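You operate a simulated robot arm through the tools that you are given. There is no shell and no other tool.

Carry out the task below with a simulated robot arm. There is one attempt and no reset: what you move stays moved.

## Task
Run the extruder down and lock it off with the red padlock.
Fine: Speed to 1, then STOP, then heat off, then the extruder switch off.

It is judged by the outcome, as a careful person would: the job done as asked, and still so three seconds after it is handed in. It fails if anything else is knocked over, pushed out of place, dropped, spilled or broken.

## Robot
A 6-joint arm with a fingered hand, fixed in place. Base frame: the origin is on the floor under the middle of its stand, x ahead of it, y to its left, z up; the work surface is at about z = 0.84. Units: m, rad, N and s.
With the tool pointing down near the work surface it reaches from about 0.26 to 0.92 m from the base axis. Its first joint turns from -2.897 to 2.897 rad. Payload 5 kg.
The tool frame sits at the grasp point between the pads (the TCP): z along the fingers, y along the line on which they close. The tips reach 0.037 m beyond it. The gripper opens to 0.124 m; its body begins 0.043 m behind the TCP. The gripper is a hand of 3 fingers: y runs from the thumb to the fingers, the wrist lies at [-0.021, -0.125, -0.215] in the tool frame.
Orientation is that of the tool frame in the base frame, as a unit quaternion [x, y, z, w]. With the fingers straight down and the wrist toward the robot, the tool's x, y and z point along [0, 1, 0], [1, 0, 0] and [0, 0, -1] of the base frame.

## Interface
- The arm moves only by the tool play_rows. Its argument "steps" is a list that holds one entry, the list of rows, each a list of 6 numbers: the shift along the base's x, y, z in m, then the turn, a rotation vector about the base's x, y, z in rad. In form: [[[tx, ty, tz, rx, ry, rz], ...]]. A call has 1 to 20 rows; each row shifts and turns the commanded pose from where the row before left it. A row lasts 0.2 s, in which the tool goes at most 0.05 m and 0.15 rad; a call with a longer step from one row to the next is refused whole. Where a pose cannot be reached the arm comes as near as it can. A force on the tool above 40 N (or 10 N above the force at the start of the call, whichever is more), or a blocked arm, ends the call early, and 0.2 s more pass. In this call time passes only in rows, and 0.2 s behind the last. It gives the time, the measured TCP pose, the force on the tool (base axes), the opening and the grip force at its end, in the units of the frame above (readings bear some noise), with the torque about the TCP (base axes, N m) and any sound that the robot's microphone picked up.
- Cameras (640 x 400 px; columns grow to the right, rows downward): "scene" is fixed at [0.2208, 0.6544, 1.3189]; the picture's right is [-0.97, -0.23, 0.00], its down [-0.09, 0.40, -0.91] and it looks along [0.21, -0.89, -0.41] (base axes); focal length 357 px, centre (320, 200). "wrist" rides on the gripper at [0.072, -0.104, -0.154] in the tool frame; the picture's right is [-0.83, 0.26, -0.49], its down [-0.51, -0.72, 0.47] and it looks along [-0.23, 0.64, 0.73] (tool axes); focal length 243 px, centre (320, 200).
- grab_frame(camera): a new picture of that camera. It takes no simulated time.
- curl_fingers(index, middle, thumb_bend, thumb_turn): sets how far each is bent, from 0 (flat) to 100 (curled in); at 30 the hand is open as for a grip, at 70 the pads meet at the TCP. One left out holds its place. A second passes; each finger stops where it meets its share of the squeeze, and holds until it gets a number again. It is the only way to open and close the hand. It gives what a move gives, with no picture; readings hold the bend of each and the force on the fingers (four entries, about 0 where the hand has none), thumb and palm. thumb_turn goes from beside the hand (0) to across from the fingers (100), as for a grip.
- pixel_to_xyz(camera, pixels): for up to 12 pixels [column, row] of the newest picture of that camera ("zoom" is the newest enlarged one), the place [x, y, z] in the base frame of the surface seen there, good to about 0.002 m, but the place of the scene camera against the robot may be out by one fixed shift of up to 0.018 m in any direction. It takes no simulated time.
- enlarge(camera, box): a new picture of the part [left, top, right, bottom] of that camera's present view, enlarged. It takes no simulated time.
- finish_job(): hands the job in; it is judged then, once.

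Leave the gripper open and the arm clear of the work at the hand-in unless told otherwise.

The tools are called after "Request:" by a JSON object that holds its "op" and its "data". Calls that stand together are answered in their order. play_rows: Moves the arm, as the interface text tells. Its arguments: {"type":"object","properties":{"steps":{"type":"array","items":{"type":"array","items":{"type":"array","items":{"type":"number"}}}}},"required":["steps"]} The other tools are called the same way: curl_fingers (index, middle, thumb_bend, thumb_turn) moves the fingers one by one; grab_frame (camera) takes a picture; pixel_to_xyz (camera, pixels) gives the place of the surface under pixels of a picture; enlarge (camera, box) takes an enlarged picture of a part of a camera's view; finish_job () hands the job in.

At the start:

```text
time: 0.0
tool_pos: [0.4676, -0.5789, 1.056]
tool_rot: [0.707, 0.707, 0.0, 0.0]
wrist_force: [0.0, -0.6, 0.2]
wrist_torque: [0.01, 0.0, -0.02]
grip_width: 0.1237
gripper_force: 0.0
shape: jaw
bend: [30.0, 30.0, 30.0, 98.0]
finger forces: [0.1, 0.0, 0.0, 0.1, 0.0, 0.1]
```

scene: 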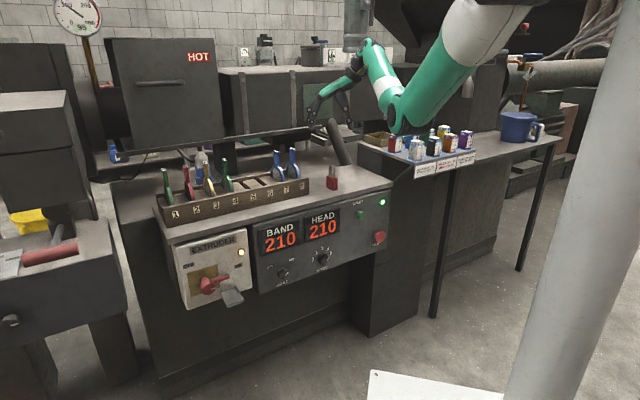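
wrist: 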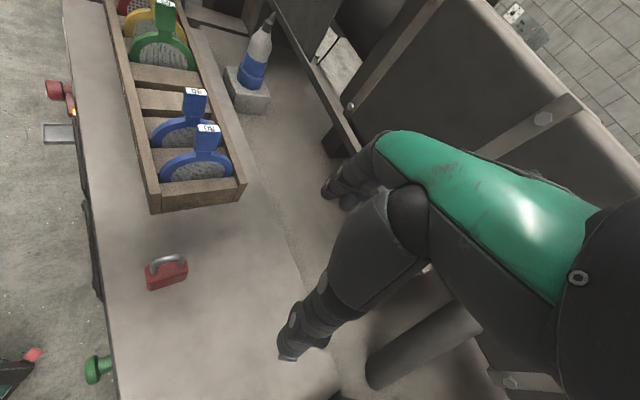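

I see a control panel with the EXTRUDER switch (red handle around (210,283)), BAND/HEAD displays, two knobs, and a green START and red STOP button. There is a red padlock on the table at about (332,178). I'll enlarge these parts before moving anything.

Request:
{"op": "enlarge", "data": {"camera": "scene", "box": [160, 220, 290, 310]}}

Request:
{"op": "enlarge", "data": {"camera": "scene", "box": [250, 190, 400, 295]}}

Request:
{"op": "enlarge", "data": {"camera": "scene", "box": [300, 100, 480, 220]}}

Request:
{"op": "enlarge", "data": {"camera": "scene", "box": [150, 130, 320, 240]}}

```text
4.44 times, centred on (225, 265) of scene
```

zoom: 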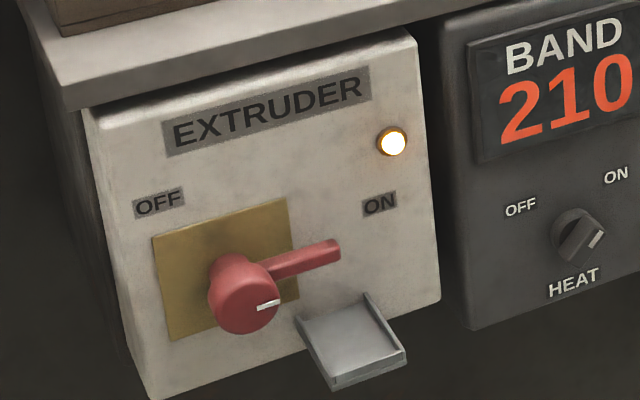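

```text
3.81 times, centred on (325, 242) of scene
```

zoom: 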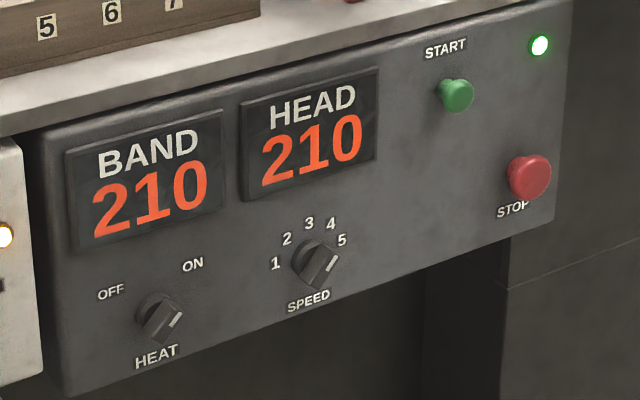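

```text
3.33 times, centred on (390, 160) of scene
```

zoom: 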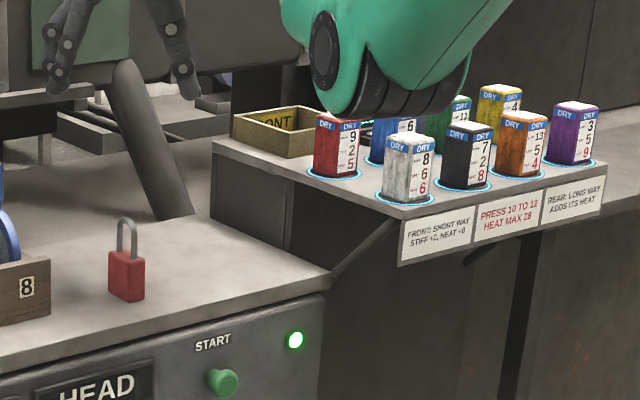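

```text
3.64 times, centred on (235, 185) of scene
```

zoom: 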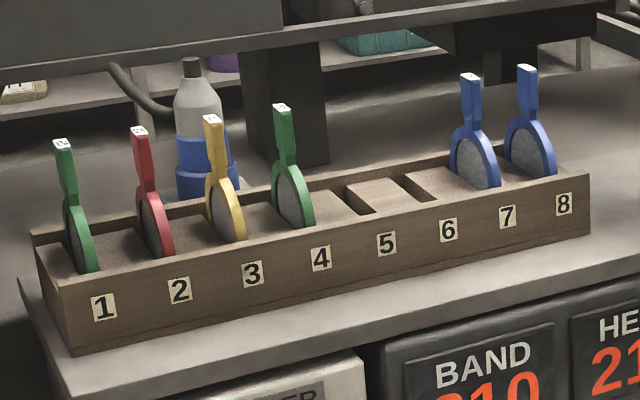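

I can read the panel: heat is ON, speed is at about 5, and the extruder switch is ON with a grey flap beside it. Next I'll measure where these parts sit in space.

Request:
{"op": "grab_frame", "data": {"camera": "scene"}}

Request:
{"op": "pixel_to_xyz", "data": {"camera": "scene", "pixels": [[209, 285], [226, 277], [184, 270], [240, 255], [231, 298], [225, 289], [282, 273], [323, 258], [379, 238], [360, 215], [332, 182], [330, 168]]}}

Request:
{"op": "pixel_to_xyz", "data": {"camera": "scene", "pixels": [[250, 232], [190, 305], [176, 252], [262, 285], [385, 245], [350, 265], [340, 200], [300, 215], [388, 185], [170, 240], [300, 190], [160, 210]]}}

Request:
{"op": "grab_frame", "data": {"camera": "wrist"}}

```text
taken
```

scene: 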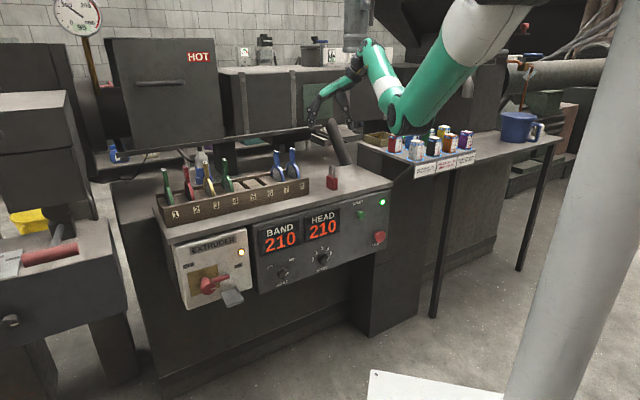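

```text
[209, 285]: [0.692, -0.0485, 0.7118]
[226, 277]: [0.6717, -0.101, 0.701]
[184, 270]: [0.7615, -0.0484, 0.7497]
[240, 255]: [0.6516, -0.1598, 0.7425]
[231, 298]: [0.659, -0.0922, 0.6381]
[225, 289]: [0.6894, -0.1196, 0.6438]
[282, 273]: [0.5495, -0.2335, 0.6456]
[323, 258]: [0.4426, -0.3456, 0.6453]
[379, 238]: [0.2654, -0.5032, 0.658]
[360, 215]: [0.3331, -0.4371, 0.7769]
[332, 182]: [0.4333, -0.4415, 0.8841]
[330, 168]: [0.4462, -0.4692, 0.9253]
```

```text
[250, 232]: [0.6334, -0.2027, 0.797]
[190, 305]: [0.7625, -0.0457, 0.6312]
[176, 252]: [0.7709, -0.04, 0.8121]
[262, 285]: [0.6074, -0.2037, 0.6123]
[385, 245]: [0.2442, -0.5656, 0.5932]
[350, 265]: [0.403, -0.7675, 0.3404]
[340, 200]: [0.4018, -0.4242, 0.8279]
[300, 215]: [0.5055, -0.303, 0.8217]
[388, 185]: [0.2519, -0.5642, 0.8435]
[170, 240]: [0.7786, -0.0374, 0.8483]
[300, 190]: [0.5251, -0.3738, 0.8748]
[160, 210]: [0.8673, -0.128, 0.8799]
```

```text
taken
```

wrist: 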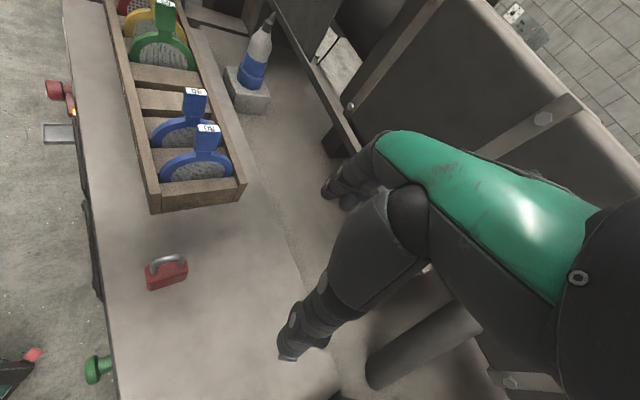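

The panel's front face runs diagonally, with its normal at about (-0.71, 0.71, 0) facing the robot. I'll check the pillar at (565,300), the white plate at (430,390) and the arm for clearance, and measure the padlock in the wrist picture at about (166,272). I'll also enlarge the padlock and the grey flap.

Request:
{"op": "pixel_to_xyz", "data": {"camera": "scene", "pixels": [[565, 300], [610, 60], [430, 390], [400, 100], [480, 30], [420, 150], [465, 140], [360, 20], [375, 60], [320, 100], [340, 140], [100, 100]]}}

Request:
{"op": "pixel_to_xyz", "data": {"camera": "wrist", "pixels": [[166, 280], [152, 282], [183, 270], [150, 268], [185, 260], [62, 92], [70, 100], [58, 132], [97, 368], [32, 354], [110, 330], [70, 40]]}}

Request:
{"op": "enlarge", "data": {"camera": "wrist", "box": [110, 230, 220, 300]}}

Request:
{"op": "enlarge", "data": {"camera": "wrist", "box": [20, 60, 120, 160]}}

Request:
{"op": "enlarge", "data": {"camera": "scene", "box": [190, 262, 250, 310]}}

Request:
{"op": "enlarge", "data": {"camera": "scene", "box": [310, 155, 360, 195]}}

Request:
{"op": "enlarge", "data": {"camera": "scene", "box": [260, 240, 350, 295]}}

```text
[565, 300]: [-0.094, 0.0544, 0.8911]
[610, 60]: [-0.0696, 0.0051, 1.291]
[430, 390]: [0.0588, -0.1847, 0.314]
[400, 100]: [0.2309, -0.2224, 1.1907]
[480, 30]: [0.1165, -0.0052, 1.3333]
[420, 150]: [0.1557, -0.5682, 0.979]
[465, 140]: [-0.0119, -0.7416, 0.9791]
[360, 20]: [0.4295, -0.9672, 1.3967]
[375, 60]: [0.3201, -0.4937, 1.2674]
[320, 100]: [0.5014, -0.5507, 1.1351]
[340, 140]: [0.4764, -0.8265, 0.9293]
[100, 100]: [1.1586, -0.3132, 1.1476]
```

```text
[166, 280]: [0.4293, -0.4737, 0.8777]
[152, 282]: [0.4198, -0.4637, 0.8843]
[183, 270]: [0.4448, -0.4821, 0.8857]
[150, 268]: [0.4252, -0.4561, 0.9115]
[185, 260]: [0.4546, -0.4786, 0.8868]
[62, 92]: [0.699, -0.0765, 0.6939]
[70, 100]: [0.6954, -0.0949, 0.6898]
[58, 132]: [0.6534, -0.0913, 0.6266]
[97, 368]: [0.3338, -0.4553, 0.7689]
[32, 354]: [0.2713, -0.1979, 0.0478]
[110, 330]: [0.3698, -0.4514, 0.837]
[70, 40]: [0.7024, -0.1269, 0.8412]
```

```text
5.71 times, centred on (165, 265) of wrist
```

zoom: 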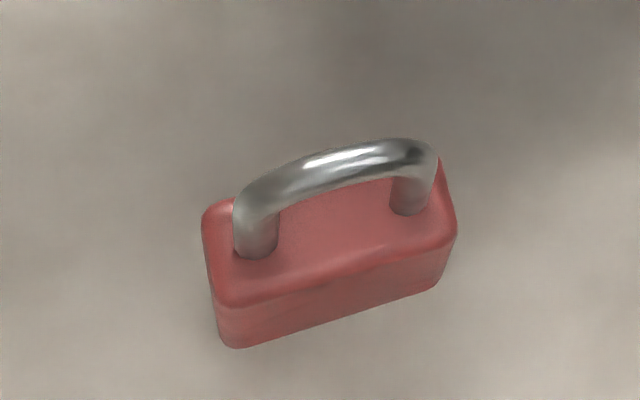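

```text
4.00 times, centred on (70, 110) of wrist
```

zoom: 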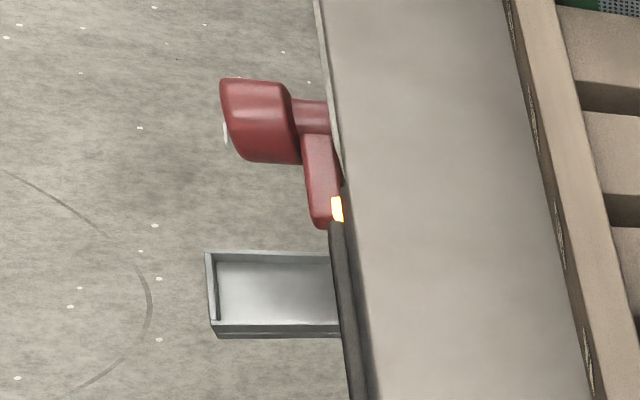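

```text
8.33 times, centred on (220, 286) of scene
```

zoom: 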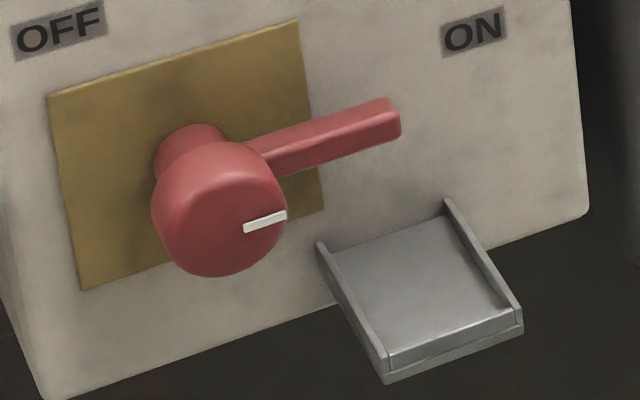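

```text
10.00 times, centred on (335, 175) of scene
```

zoom: 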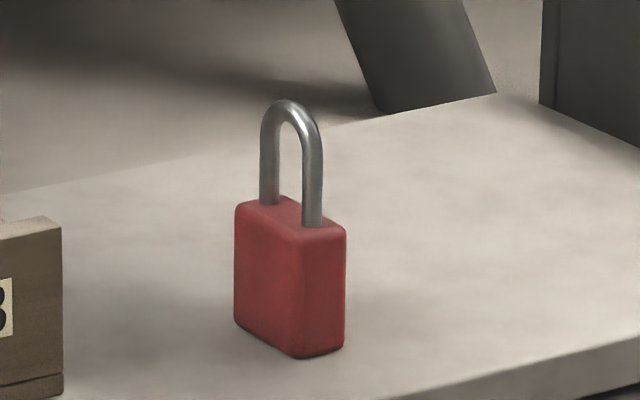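

```text
7.11 times, centred on (305, 268) of scene
```

zoom: 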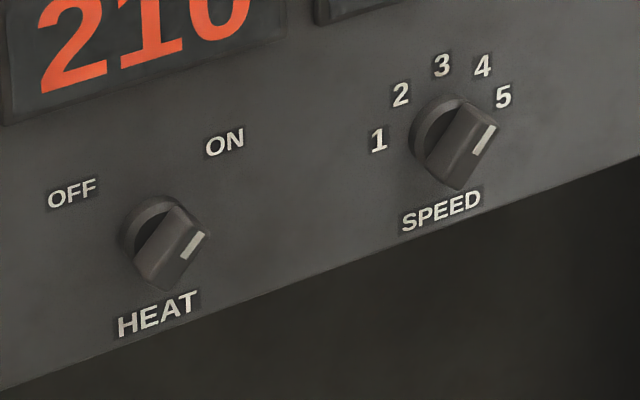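

The grey part is a small tray with lips, fixed to the switch box below and to the right of the switch hub. The switch lever now points right, at ON. Before swinging the arm I'll measure the label positions and the heights of the die handles.

Request:
{"op": "pixel_to_xyz", "data": {"camera": "scene", "pixels": [[166, 172], [186, 168], [206, 160], [225, 161], [276, 152], [292, 150], [201, 150], [189, 266], [238, 266], [305, 90], [313, 250], [331, 256]]}}

Request:
{"op": "enlarge", "data": {"camera": "scene", "box": [290, 235, 350, 275]}}

Request:
{"op": "pixel_to_xyz", "data": {"camera": "zoom", "pixels": [[228, 200], [262, 140], [320, 100], [380, 100], [410, 145], [320, 200], [400, 190], [340, 240], [300, 260], [260, 215], [360, 150], [380, 215]]}}

```text
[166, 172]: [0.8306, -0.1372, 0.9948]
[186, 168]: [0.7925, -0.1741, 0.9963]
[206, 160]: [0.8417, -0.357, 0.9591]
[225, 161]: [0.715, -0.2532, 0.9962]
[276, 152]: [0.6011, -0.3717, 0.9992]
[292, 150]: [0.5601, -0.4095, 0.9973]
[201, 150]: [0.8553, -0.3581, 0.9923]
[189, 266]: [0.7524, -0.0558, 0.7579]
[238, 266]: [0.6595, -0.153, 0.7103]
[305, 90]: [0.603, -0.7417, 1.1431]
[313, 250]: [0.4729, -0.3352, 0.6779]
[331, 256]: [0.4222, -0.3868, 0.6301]
```

```text
10.00 times, centred on (320, 255) of scene
```

zoom: 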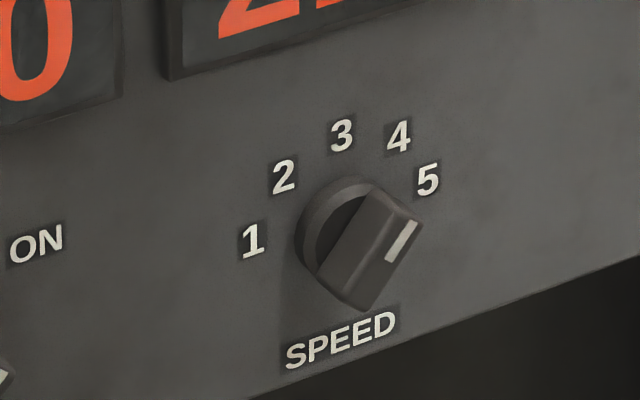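

```text
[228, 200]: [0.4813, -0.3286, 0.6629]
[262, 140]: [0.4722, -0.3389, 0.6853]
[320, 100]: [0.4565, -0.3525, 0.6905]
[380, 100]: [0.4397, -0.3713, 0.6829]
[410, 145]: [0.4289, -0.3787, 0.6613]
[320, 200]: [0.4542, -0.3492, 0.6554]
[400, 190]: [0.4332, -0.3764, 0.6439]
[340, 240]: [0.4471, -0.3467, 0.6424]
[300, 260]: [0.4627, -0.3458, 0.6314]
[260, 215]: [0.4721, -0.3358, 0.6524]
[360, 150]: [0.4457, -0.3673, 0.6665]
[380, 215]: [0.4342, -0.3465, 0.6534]
```

The die handles reach z≈1.0, so I'll stay above them. The speed pointer looks closer to 4 than 5. I'll back the hand off toward the robot with a slight rise while yawing it, so the wrist can end up above the fingers when they point at the panel.

Request:
{"op": "play_rows", "data": {"steps": [[[-0.02, 0.038, 0.012, 0, 0, 0.14], [-0.02, 0.038, 0.012, 0, 0, 0.14], [-0.02, 0.038, 0.012, 0, 0, 0.14], [-0.02, 0.038, 0.008, 0, 0, 0.14], [-0.02, 0.038, 0, 0, 0, 0.14], [-0.02, 0.038, 0, 0, 0, 0.14]]]}}

Request:
{"op": "grab_frame", "data": {"camera": "scene"}}

Request:
{"op": "grab_frame", "data": {"camera": "wrist"}}

```text
time: 1.4
tool_pos: [0.4745, -0.4096, 0.9559]
tool_rot: [0.358, 0.934, -0.001, 0.002]
wrist_force: [-0.8, 0.0, 5.0]
wrist_torque: [-0.27, 0.23, -0.02]
grip_width: 0.1239
gripper_force: 0.1
shape: jaw
bend: [30.0, 30.0, 28.0, 97.0]
finger forces: [0.0, 0.0, 0.0, 0.0, 4.2, 0.0]
out of reach, approached as far as the arm can: row 3, 4, 5, 6
```

```text
taken
```

scene: 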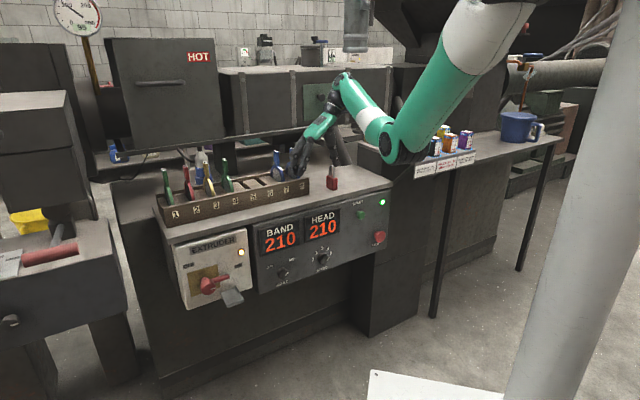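

```text
taken
```

wrist: 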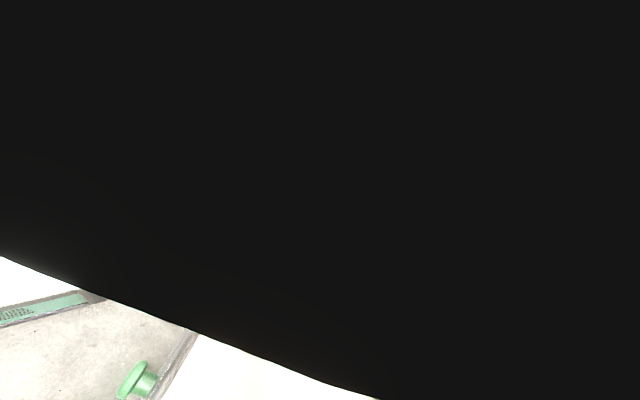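

The last rows were out of reach, so the arm dipped to z=0.956 and the thumb now reads 4.2 N. I'll look closely at what it touches before I move.

Request:
{"op": "enlarge", "data": {"camera": "scene", "box": [250, 70, 410, 200]}}

Request:
{"op": "enlarge", "data": {"camera": "scene", "box": [260, 130, 340, 195]}}

```text
3.08 times, centred on (330, 135) of scene
```

zoom: 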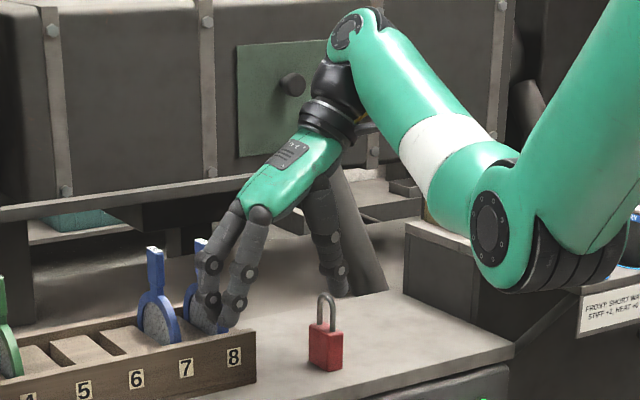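

```text
6.15 times, centred on (300, 162) of scene
```

zoom: 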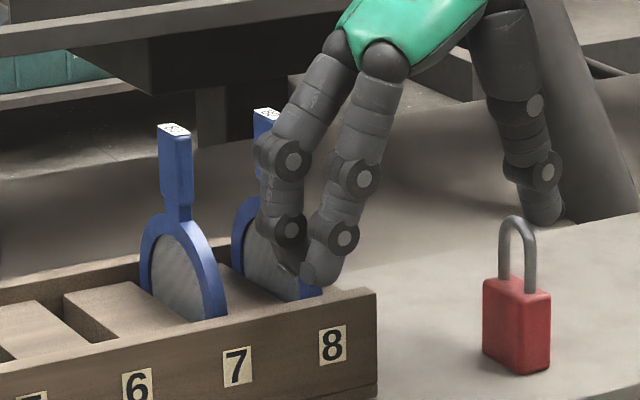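

The fingers hang just in front of die 8 and the thumb is near the slanted post. I'll raise the hand straight up a little and check how the commanded pose responds.

Request:
{"op": "play_rows", "data": {"steps": [[[0, 0, 0.02, 0, 0, 0]]]}}

Request:
{"op": "enlarge", "data": {"camera": "scene", "box": [250, 70, 410, 200]}}

```text
time: 1.8
tool_pos: [0.4865, -0.4126, 0.9655]
tool_rot: [0.357, 0.934, 0.0, 0.0]
wrist_force: [1.2, 0.7, 0.4]
wrist_torque: [-0.01, -0.02, -0.01]
grip_width: 0.1238
gripper_force: 0.0
shape: jaw
bend: [30.0, 30.0, 30.0, 97.0]
finger forces: [0.1, 0.1, 0.0, 0.0, 0.1, 0.1]
out of reach, approached as far as the arm can: row 1
```

```text
3.08 times, centred on (330, 135) of scene
```

zoom: 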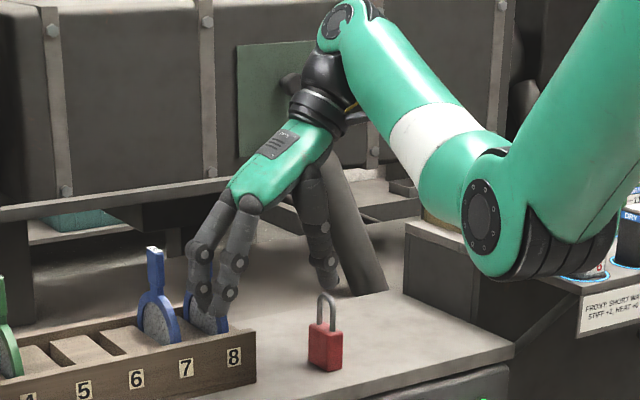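

The hand moved up only about 1 cm and also drifted +x. I'll measure where the fingertips and thumb are relative to die 8 and the padlock.

Request:
{"op": "pixel_to_xyz", "data": {"camera": "zoom", "pixels": [[330, 280], [200, 305], [218, 312], [230, 292], [200, 250], [152, 255], [210, 320], [325, 298], [325, 350], [480, 215], [335, 25], [320, 105]]}}

Request:
{"op": "enlarge", "data": {"camera": "scene", "box": [260, 130, 340, 195]}}

```text
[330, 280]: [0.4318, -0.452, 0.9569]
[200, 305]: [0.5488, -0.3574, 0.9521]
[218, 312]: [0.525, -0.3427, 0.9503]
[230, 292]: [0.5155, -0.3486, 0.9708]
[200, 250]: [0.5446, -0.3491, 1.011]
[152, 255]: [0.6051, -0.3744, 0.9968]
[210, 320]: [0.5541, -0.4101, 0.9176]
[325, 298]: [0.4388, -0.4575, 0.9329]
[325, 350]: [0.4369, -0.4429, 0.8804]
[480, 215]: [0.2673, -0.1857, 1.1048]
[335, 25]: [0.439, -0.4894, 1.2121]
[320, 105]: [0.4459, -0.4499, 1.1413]
```

```text
6.15 times, centred on (300, 162) of scene
```

zoom: 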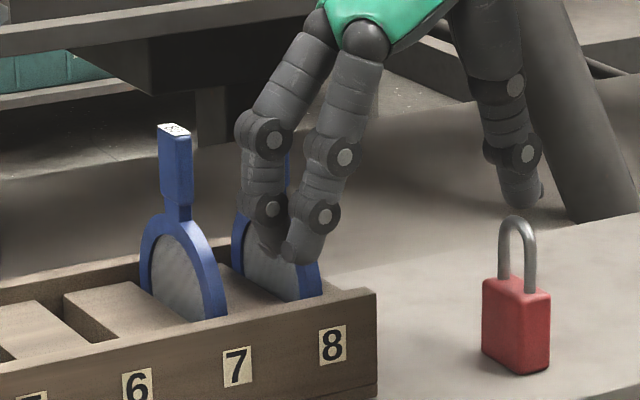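

The thumb tip is right above the padlock shackle and must have rested on it; the padlock still stands. The tool-down pose seems to hit a wrist limit when close to the robot, so I'll tip the fingers outward while lifting and backing off.

Request:
{"op": "play_rows", "data": {"steps": [[[-0.0106, 0.0106, 0.02, -0.099, -0.099, 0], [-0.0106, 0.0106, 0.02, -0.099, -0.099, 0], [-0.0106, 0.0106, 0.02, -0.099, -0.099, 0]]]}}

Request:
{"op": "enlarge", "data": {"camera": "scene", "box": [250, 70, 410, 200]}}

```text
time: 2.6
tool_pos: [0.4543, -0.3797, 1.0271]
tool_rot: [0.349, 0.914, -0.085, 0.191]
wrist_force: [0.7, -0.3, 0.8]
wrist_torque: [0.0, 0.02, -0.03]
grip_width: 0.1238
gripper_force: 0.0
shape: jaw
bend: [30.0, 30.0, 30.0, 97.0]
finger forces: [0.0, 0.0, 0.0, 0.0, 0.1, 0.0]
```

```text
3.08 times, centred on (330, 135) of scene
```

zoom: 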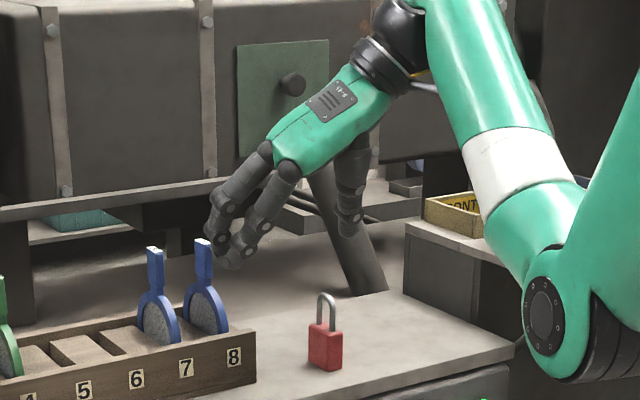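

That worked and the hand is now clear of die 8 and the padlock. I'll keep tipping the fingers toward horizontal while backing off toward the robot.

Request:
{"op": "play_rows", "data": {"steps": [[[-0.0113, 0.0113, 0, -0.099, -0.099, 0], [-0.0113, 0.0113, 0, -0.099, -0.099, 0], [-0.0113, 0.0113, 0, -0.099, -0.099, 0], [-0.0113, 0.0113, 0, -0.099, -0.099, 0], [-0.0113, 0.0113, 0, -0.099, -0.099, 0]]]}}

Request:
{"op": "grab_frame", "data": {"camera": "scene"}}

Request:
{"op": "grab_frame", "data": {"camera": "wrist"}}

```text
time: 3.8
tool_pos: [0.3951, -0.3253, 1.0288]
tool_rot: [0.303, 0.791, -0.217, 0.486]
wrist_force: [1.0, -1.0, 0.9]
wrist_torque: [-0.01, -0.02, 0.01]
grip_width: 0.1238
gripper_force: 0.1
shape: jaw
bend: [30.0, 30.0, 30.0, 97.0]
finger forces: [0.1, 0.0, 0.0, 0.0, 0.0, 0.1]
```

```text
taken
```

scene: 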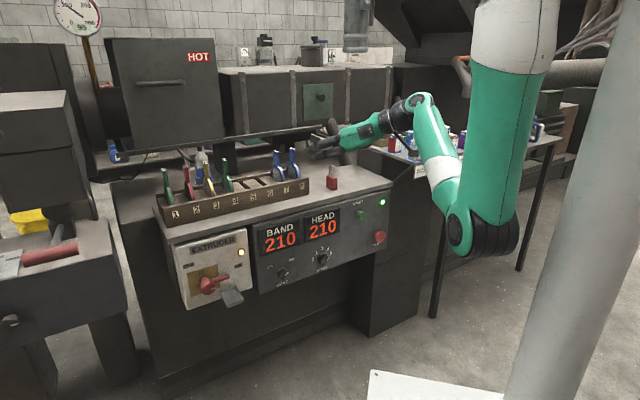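

```text
taken
```

wrist: 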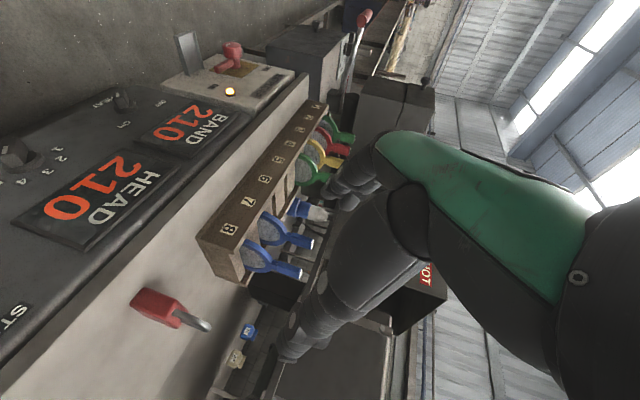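

The wrist view now shows the panel. I'll level the fingers, back off a bit more and go down to look at the knobs head-on.

Request:
{"op": "play_rows", "data": {"steps": [[[-0.0141, 0.0141, -0.02, -0.104, -0.104, 0], [-0.0141, 0.0141, -0.03, -0.104, -0.104, 0], [-0.0141, 0.0141, -0.04, -0.104, -0.104, 0], [0, 0, -0.04, 0, 0, -0.05], [0, 0, -0.04, 0, 0, 0]]]}}

Request:
{"op": "grab_frame", "data": {"camera": "scene"}}

Request:
{"op": "grab_frame", "data": {"camera": "wrist"}}

```text
time: 5.0
tool_pos: [0.3853, -0.3036, 0.9392]
tool_rot: [0.284, 0.689, -0.286, 0.602]
wrist_force: [0.5, 0.5, 0.2]
wrist_torque: [-0.01, -0.01, 0.0]
grip_width: 0.1238
gripper_force: 0.1
shape: jaw
bend: [30.0, 30.0, 30.0, 97.0]
finger forces: [0.0, 0.1, 0.0, 0.1, 0.2, 0.1]
out of reach, approached as far as the arm can: row 3, 4, 5
```

```text
taken
```

scene: 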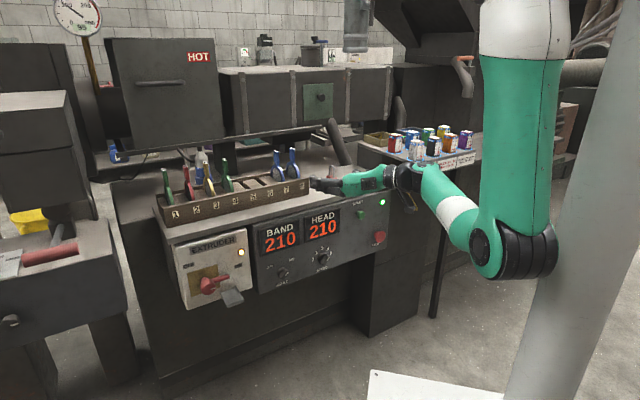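

```text
taken
```

wrist: 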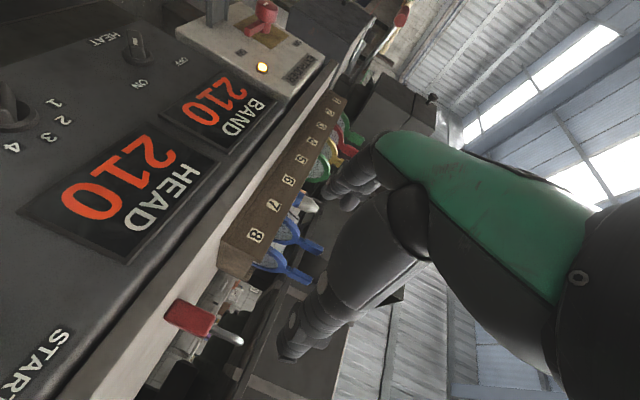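

Rows 3–5 hit the arm's limit; the upper arm is now nearly vertical. I'll measure the arm's joints in the picture to work out the reachable space.

Request:
{"op": "pixel_to_xyz", "data": {"camera": "scene", "pixels": [[480, 247], [555, 255], [520, 245], [520, 60], [525, 20], [500, 150], [540, 150], [455, 210], [440, 185], [405, 180], [370, 183], [330, 186]]}}

Request:
{"op": "enlarge", "data": {"camera": "scene", "box": [300, 130, 580, 305]}}

```text
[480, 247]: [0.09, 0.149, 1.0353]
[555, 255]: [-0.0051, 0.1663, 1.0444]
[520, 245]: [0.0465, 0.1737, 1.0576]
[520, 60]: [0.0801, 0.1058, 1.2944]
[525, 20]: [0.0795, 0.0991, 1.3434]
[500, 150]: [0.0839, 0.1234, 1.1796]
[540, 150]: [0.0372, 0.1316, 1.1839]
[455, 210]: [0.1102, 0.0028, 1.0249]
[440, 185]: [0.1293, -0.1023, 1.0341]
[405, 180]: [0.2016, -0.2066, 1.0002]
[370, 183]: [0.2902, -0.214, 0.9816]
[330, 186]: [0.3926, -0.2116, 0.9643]
```

```text
2.29 times, centred on (440, 218) of scene
```

zoom: 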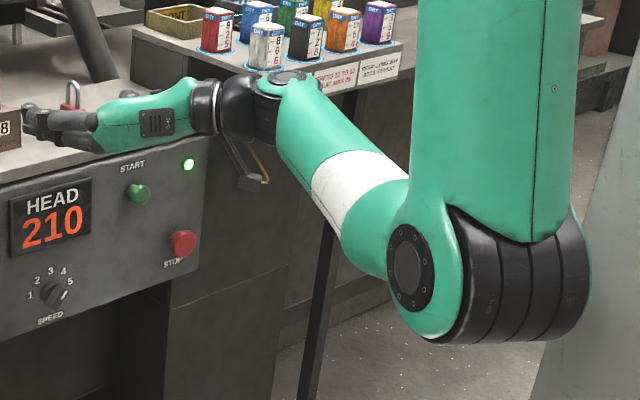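

The elbow hangs at z≈1.04, just beside the base axis. I'll test going straight down with this orientation without backing off any further.

Request:
{"op": "play_rows", "data": {"steps": [[[0.004, -0.004, -0.02, 0, 0, 0], [0.0, 0.0, -0.02, 0, 0, 0]]]}}

Request:
{"op": "grab_frame", "data": {"camera": "scene"}}

```text
time: 5.6
tool_pos: [0.4006, -0.3164, 0.9365]
tool_rot: [0.284, 0.687, -0.288, 0.604]
wrist_force: [0.0, 0.0, 0.5]
wrist_torque: [0.05, -0.01, -0.04]
grip_width: 0.124
gripper_force: 0.0
shape: jaw
bend: [30.0, 30.0, 30.0, 97.0]
finger forces: [0.1, 0.0, 0.0, 0.0, 0.0, 0.0]
out of reach, approached as far as the arm can: row 1, 2
```

```text
taken
```

scene: 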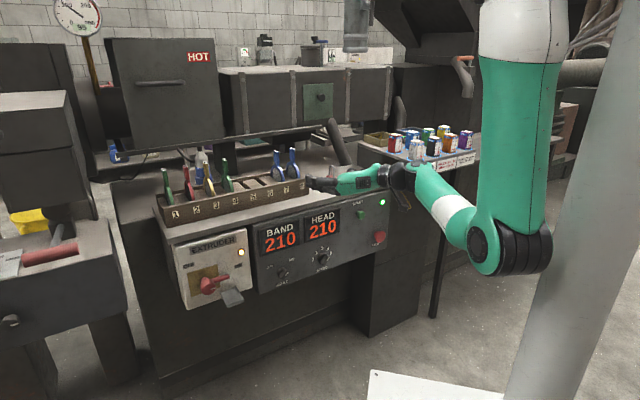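

In this orientation, with the wrist to the side, the arm can't go below z≈0.94. The palm axis leans about 41° toward the tool's y, so I'll roll the hand to put the wrist above the fingers. That should let it go lower.

Request:
{"op": "play_rows", "data": {"steps": [[[-0.005, 0.005, 0.01, -0.1, 0.1, 0], [-0.005, 0.005, 0.01, -0.1, 0.1, 0], [-0.005, 0.005, 0.0, -0.1, 0.1, 0], [-0.005, 0.005, 0.0, -0.1, 0.1, 0]]]}}

Request:
{"op": "grab_frame", "data": {"camera": "scene"}}

```text
time: 6.6
tool_pos: [0.3874, -0.2971, 0.9632]
tool_rot: [0.093, 0.719, -0.47, 0.503]
wrist_force: [0.3, -0.1, -0.8]
wrist_torque: [0.0, -0.02, 0.01]
grip_width: 0.1239
gripper_force: 0.1
shape: jaw
bend: [30.0, 30.0, 30.0, 97.0]
finger forces: [0.0, 0.0, 0.1, 0.1, 0.0, 0.0]
out of reach, approached as far as the arm can: row 3
```

```text
taken
```

scene: 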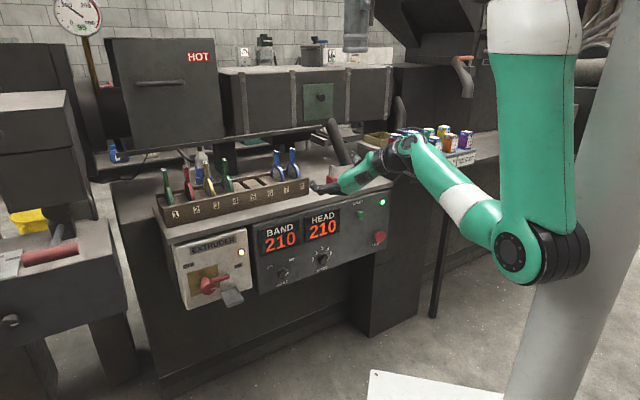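

The hand has rolled about a third of the way and the arm followed. I'll keep rolling, lowering the tool as the wrist swings up above it.

Request:
{"op": "play_rows", "data": {"steps": [[[0, 0, -0.02, -0.1, 0.1, 0], [0, 0, -0.02, -0.1, 0.1, 0], [0, 0, -0.02, -0.1, 0.1, 0], [0, 0, -0.02, -0.1, 0.1, 0]]]}}

Request:
{"op": "grab_frame", "data": {"camera": "scene"}}

Request:
{"op": "grab_frame", "data": {"camera": "wrist"}}

```text
time: 7.6
tool_pos: [0.3896, -0.2913, 0.8867]
tool_rot: [-0.105, 0.696, -0.61, 0.363]
wrist_force: [-0.9, 0.6, -0.6]
wrist_torque: [-0.01, -0.03, -0.02]
grip_width: 0.1241
gripper_force: 0.1
shape: jaw
bend: [30.0, 30.0, 30.0, 97.0]
finger forces: [0.1, 0.0, 0.0, 0.1, 0.1, 0.0]
out of reach, approached as far as the arm can: row 1
```

```text
taken
```

scene: 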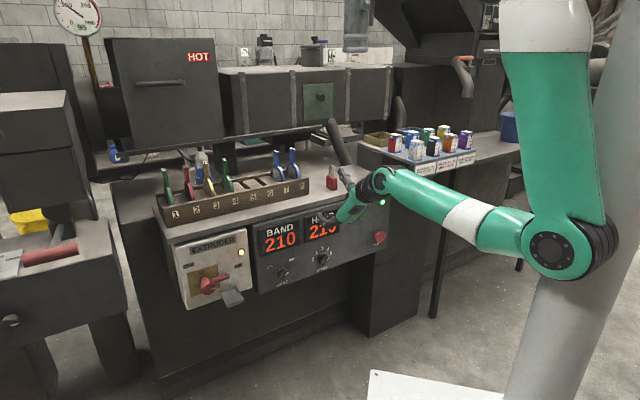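

```text
taken
```

wrist: 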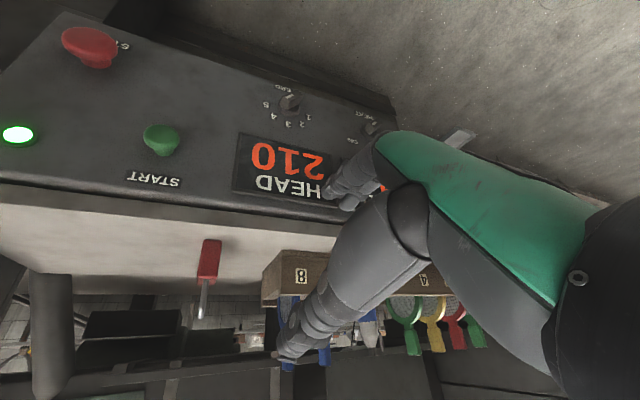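

The wrist is nearly above the fingers now. I'll finish the roll and pitch the fingers about 25° downward while lowering further.

Request:
{"op": "play_rows", "data": {"steps": [[[-0.005, 0.005, -0.02, 0.014, 0.116, 0.036], [-0.005, 0.005, -0.02, 0.014, 0.116, 0.036], [-0.005, 0.005, -0.02, 0.014, 0.116, 0.036], [-0.005, 0.005, -0.02, 0.014, 0.116, 0.036], [-0.005, 0.005, -0.02, 0.014, 0.116, 0.036]]]}}

Request:
{"op": "grab_frame", "data": {"camera": "scene"}}

Request:
{"op": "grab_frame", "data": {"camera": "wrist"}}

```text
time: 8.8
tool_pos: [0.3682, -0.2669, 0.7856]
tool_rot: [-0.323, 0.78, -0.496, 0.204]
wrist_force: [-0.6, 0.3, 0.0]
wrist_torque: [0.07, -0.02, 0.01]
grip_width: 0.1239
gripper_force: 0.0
shape: jaw
bend: [30.0, 30.0, 30.0, 97.0]
finger forces: [0.1, 0.0, 0.0, 0.0, 0.0, 0.0]
```

```text
taken
```

scene: 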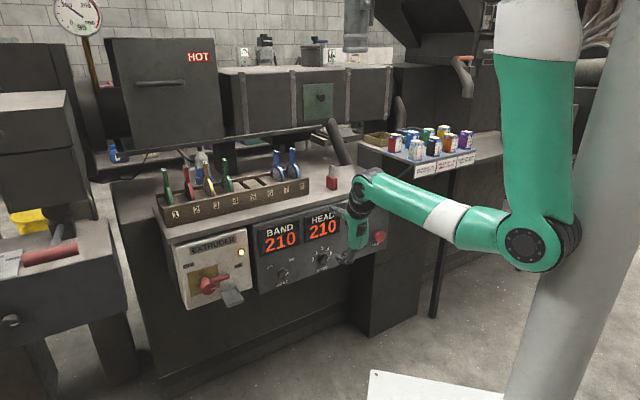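

```text
taken
```

wrist: 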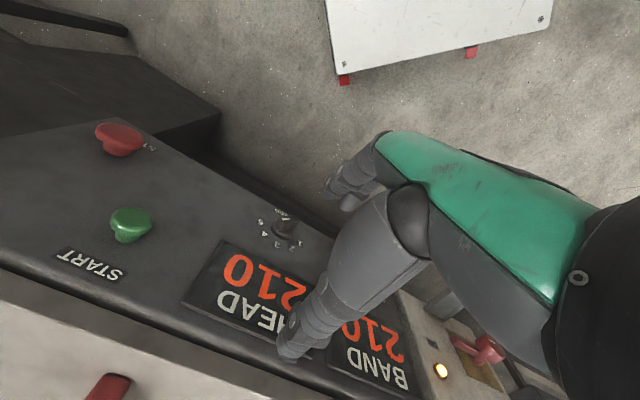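

The arm reached z=0.786 with no reach flags. For turning knobs I want one finger as a slim peg, so I'll curl the middle finger and the thumb and leave the index out, then look.

Request:
{"op": "curl_fingers", "data": {"index": 25, "middle": 100, "thumb_bend": 90}}

Request:
{"op": "grab_frame", "data": {"camera": "wrist"}}

Request:
{"op": "enlarge", "data": {"camera": "scene", "box": [300, 150, 420, 290]}}

```text
time: 9.8
tool_pos: [0.3666, -0.2678, 0.786]
tool_rot: [-0.322, 0.78, -0.496, 0.205]
wrist_force: [-0.7, -0.1, -0.6]
wrist_torque: [-0.01, -0.01, 0.01]
grip_width: 0.0401
gripper_force: 0.1
shape: fingers
bend: [25.0, 100.0, 90.0, 97.0]
finger forces: [0.0, 0.1, 0.0, 0.0, 0.0, 0.0]
```

```text
taken
```

wrist: 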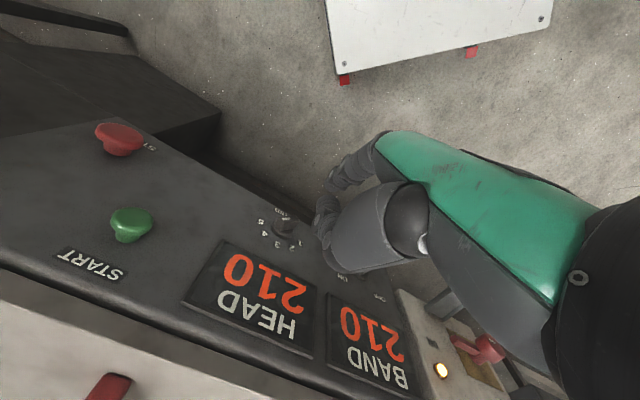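

```text
2.86 times, centred on (360, 220) of scene
```

zoom: 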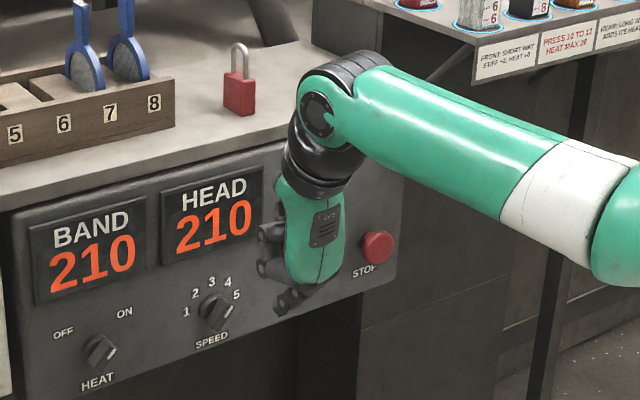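

I'll measure where the index tip is now in both pictures, and enlarge the wrist view near the knob.

Request:
{"op": "pixel_to_xyz", "data": {"camera": "zoom", "pixels": [[277, 308], [285, 300], [300, 292], [262, 265], [268, 235], [217, 310], [380, 245], [240, 100], [186, 312], [212, 282], [236, 294], [195, 294]]}}

Request:
{"op": "enlarge", "data": {"camera": "wrist", "box": [240, 130, 440, 290]}}

Request:
{"op": "enlarge", "data": {"camera": "scene", "box": [365, 205, 440, 260]}}

```text
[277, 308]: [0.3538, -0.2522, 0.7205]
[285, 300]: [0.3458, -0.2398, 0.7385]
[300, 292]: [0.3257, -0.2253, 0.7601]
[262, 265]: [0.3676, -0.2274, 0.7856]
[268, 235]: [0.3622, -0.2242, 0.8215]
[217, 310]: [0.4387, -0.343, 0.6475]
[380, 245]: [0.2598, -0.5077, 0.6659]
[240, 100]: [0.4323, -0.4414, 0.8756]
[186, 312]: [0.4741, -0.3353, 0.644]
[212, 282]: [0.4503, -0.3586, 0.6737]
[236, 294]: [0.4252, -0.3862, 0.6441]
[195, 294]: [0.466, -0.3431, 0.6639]
```

```text
2.50 times, centred on (340, 210) of wrist
```

zoom: 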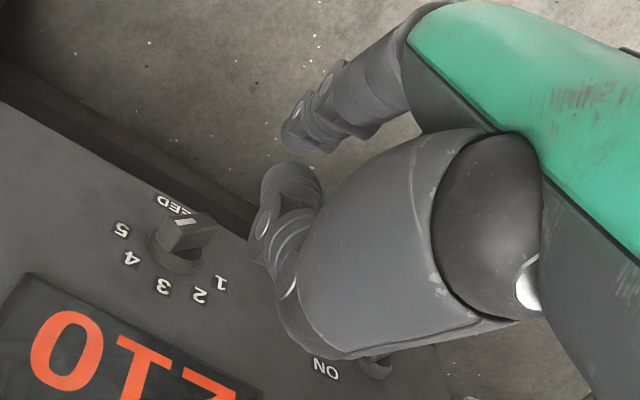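

```text
7.27 times, centred on (402, 232) of scene
```

zoom: 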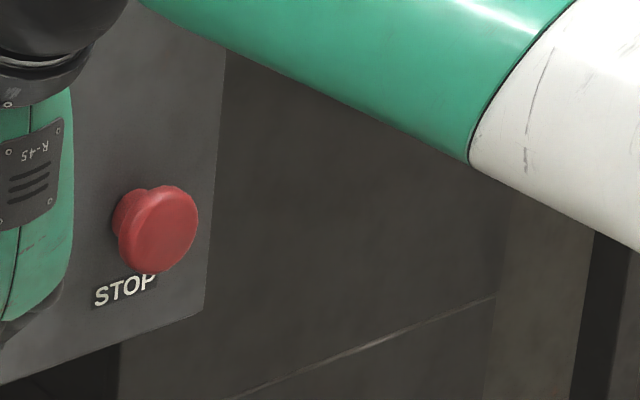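

I'll check which finger is the one sticking out by measuring its tip in the wrist zoom at about (290,138), and measure the panel items from the wrist camera too.

Request:
{"op": "enlarge", "data": {"camera": "wrist", "box": [240, 130, 440, 290]}}

Request:
{"op": "pixel_to_xyz", "data": {"camera": "zoom", "pixels": [[287, 140], [297, 115], [325, 90], [345, 125], [265, 225], [270, 180], [190, 225], [208, 240], [180, 240], [160, 215], [163, 286], [120, 228]]}}

Request:
{"op": "pixel_to_xyz", "data": {"camera": "wrist", "pixels": [[118, 135], [100, 130], [130, 222], [280, 227], [285, 215], [100, 180], [60, 230], [200, 260], [440, 371], [485, 345], [345, 280], [378, 300]]}}

```text
2.50 times, centred on (340, 210) of wrist
```

zoom: 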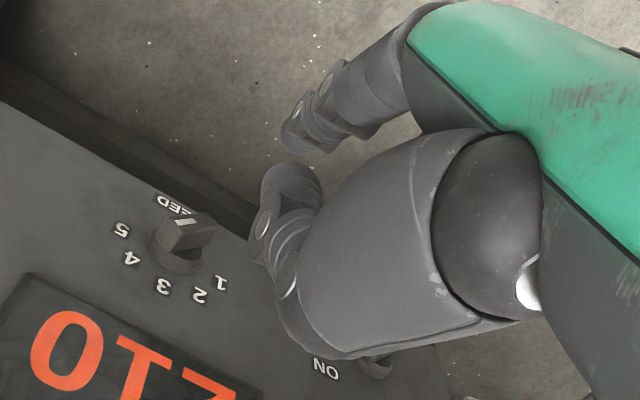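

```text
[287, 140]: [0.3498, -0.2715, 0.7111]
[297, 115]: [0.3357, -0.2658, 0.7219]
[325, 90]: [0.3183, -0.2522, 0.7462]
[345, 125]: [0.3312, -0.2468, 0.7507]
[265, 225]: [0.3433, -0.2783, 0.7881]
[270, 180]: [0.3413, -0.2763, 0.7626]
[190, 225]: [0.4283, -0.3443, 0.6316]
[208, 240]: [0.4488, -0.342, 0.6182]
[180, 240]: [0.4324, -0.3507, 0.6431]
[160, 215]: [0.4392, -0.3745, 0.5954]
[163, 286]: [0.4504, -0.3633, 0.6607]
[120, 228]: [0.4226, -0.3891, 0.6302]
```

```text
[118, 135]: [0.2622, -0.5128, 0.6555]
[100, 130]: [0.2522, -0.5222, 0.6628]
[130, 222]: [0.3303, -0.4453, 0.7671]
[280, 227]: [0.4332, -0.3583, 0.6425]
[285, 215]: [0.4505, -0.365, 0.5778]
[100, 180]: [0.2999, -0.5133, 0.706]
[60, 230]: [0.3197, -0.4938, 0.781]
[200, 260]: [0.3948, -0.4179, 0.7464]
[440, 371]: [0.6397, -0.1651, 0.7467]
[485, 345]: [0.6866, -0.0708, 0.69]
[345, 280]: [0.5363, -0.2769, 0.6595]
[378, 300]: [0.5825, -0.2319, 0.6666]
```

Comparing both cameras, the scene camera reads about 15 mm too high in z, while the other axes agree. I'll zoom into the speed knob and fingertip from the wrist.

Request:
{"op": "enlarge", "data": {"camera": "wrist", "box": [270, 195, 320, 235]}}

Request:
{"op": "enlarge", "data": {"camera": "wrist", "box": [310, 140, 380, 230]}}

```text
10.00 times, centred on (295, 215) of wrist
```

zoom: 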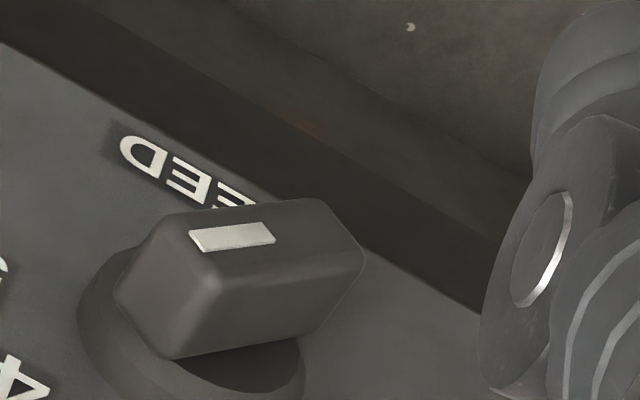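

```text
4.44 times, centred on (345, 185) of wrist
```

zoom: 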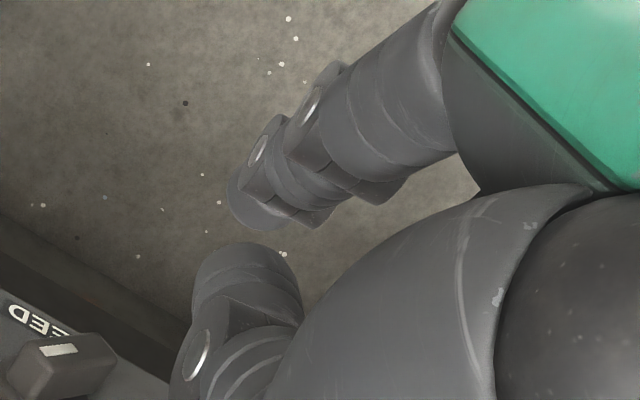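

The speed pointer sits near 4 (about 45° clockwise of vertical). I'll level the fingers and bring the index tip down to knob height, to the right of the knob and clear of the panel.

Request:
{"op": "play_rows", "data": {"steps": [[[-0.005, -0.009, -0.022, -0.077, -0.077, 0], [-0.005, -0.009, -0.022, -0.077, -0.077, 0], [-0.005, -0.009, -0.022, -0.077, -0.077, 0], [-0.005, -0.009, -0.022, -0.077, -0.077, 0]]]}}

Request:
{"op": "enlarge", "data": {"camera": "scene", "box": [270, 160, 450, 300]}}

Request:
{"op": "grab_frame", "data": {"camera": "wrist"}}

```text
time: 10.8
tool_pos: [0.351, -0.3003, 0.6974]
tool_rot: [0.269, -0.654, 0.655, -0.267]
wrist_force: [-0.5, -0.4, -0.3]
wrist_torque: [-0.03, 0.0, -0.01]
grip_width: 0.0403
gripper_force: 0.0
shape: fingers
bend: [25.0, 100.0, 90.0, 97.0]
finger forces: [0.1, 0.0, 0.0, 0.1, 0.0, 0.0]
out of reach, approached as far as the arm can: row 4
```

```text
2.86 times, centred on (360, 230) of scene
```

zoom: 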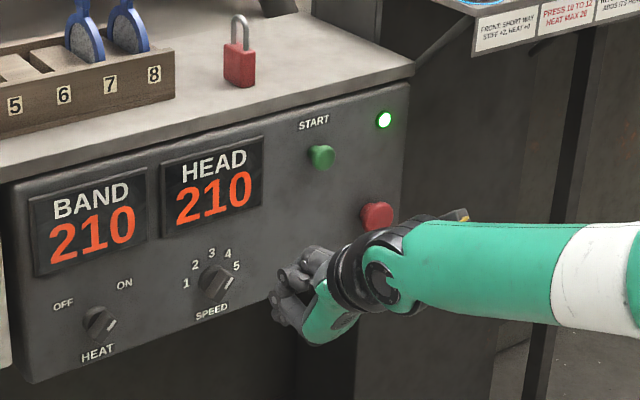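

```text
taken
```

wrist: 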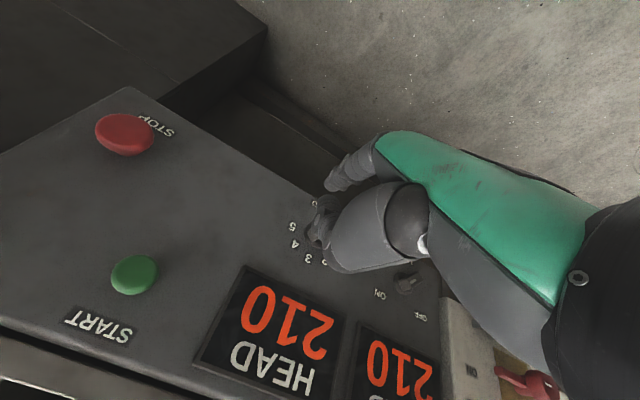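

The fingers are level now. I'll zoom in on the fingertip and knob in both views to get the index tip's exact position.

Request:
{"op": "enlarge", "data": {"camera": "wrist", "box": [280, 130, 400, 270]}}

Request:
{"op": "pixel_to_xyz", "data": {"camera": "wrist", "pixels": [[328, 186], [336, 182], [345, 172], [355, 165], [318, 208], [318, 230], [325, 200], [292, 228], [295, 244], [307, 258], [380, 295], [420, 316]]}}

Request:
{"op": "enlarge", "data": {"camera": "scene", "box": [320, 225, 400, 285]}}

```text
2.86 times, centred on (340, 200) of wrist
```

zoom: 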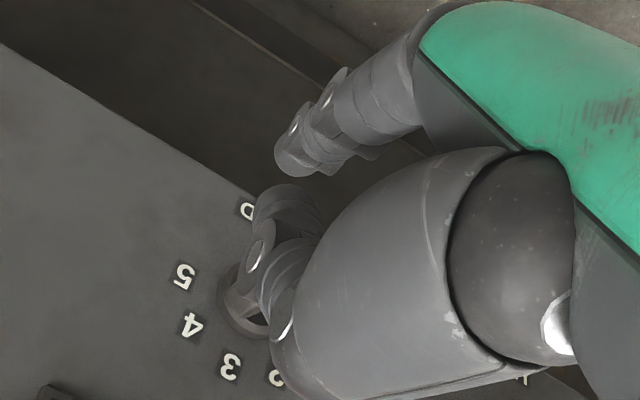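

```text
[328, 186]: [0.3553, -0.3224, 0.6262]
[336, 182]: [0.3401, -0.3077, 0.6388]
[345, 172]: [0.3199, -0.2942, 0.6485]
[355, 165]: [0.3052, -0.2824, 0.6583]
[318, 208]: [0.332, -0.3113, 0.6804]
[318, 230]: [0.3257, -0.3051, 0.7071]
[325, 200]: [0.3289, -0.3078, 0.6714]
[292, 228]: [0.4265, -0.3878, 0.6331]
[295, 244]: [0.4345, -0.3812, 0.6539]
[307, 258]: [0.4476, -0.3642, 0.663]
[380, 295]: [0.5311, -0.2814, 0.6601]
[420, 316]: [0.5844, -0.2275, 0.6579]
```

```text
6.67 times, centred on (360, 255) of scene
```

zoom: 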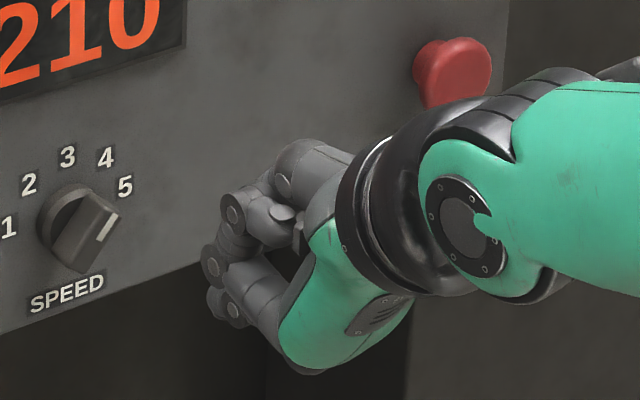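

I'll query a few more pixels around the fingertip's end to pin down its extreme point.

Request:
{"op": "enlarge", "data": {"camera": "wrist", "box": [310, 160, 350, 200]}}

Request:
{"op": "pixel_to_xyz", "data": {"camera": "zoom", "pixels": [[225, 200], [230, 230], [250, 250], [280, 265], [310, 260], [240, 180], [260, 160], [280, 200], [330, 250], [260, 230], [300, 180], [340, 130]]}}

```text
10.00 times, centred on (330, 180) of wrist
```

zoom: 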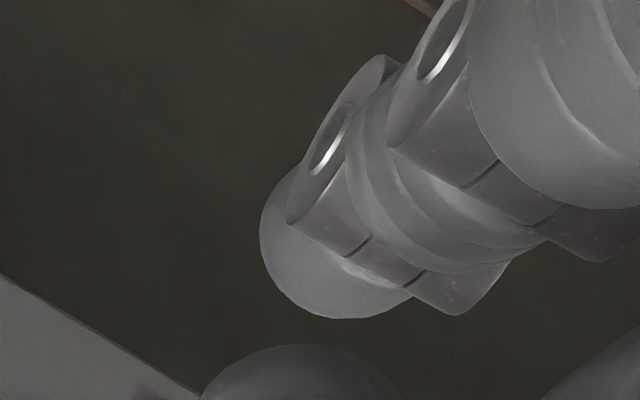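

```text
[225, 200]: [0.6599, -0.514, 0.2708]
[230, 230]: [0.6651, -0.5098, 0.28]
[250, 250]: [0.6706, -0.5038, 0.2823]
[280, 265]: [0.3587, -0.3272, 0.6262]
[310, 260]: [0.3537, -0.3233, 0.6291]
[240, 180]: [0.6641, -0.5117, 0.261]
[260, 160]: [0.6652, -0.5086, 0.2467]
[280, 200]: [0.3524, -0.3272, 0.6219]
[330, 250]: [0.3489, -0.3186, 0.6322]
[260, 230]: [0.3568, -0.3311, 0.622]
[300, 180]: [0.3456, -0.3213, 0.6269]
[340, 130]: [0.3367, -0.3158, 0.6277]
```

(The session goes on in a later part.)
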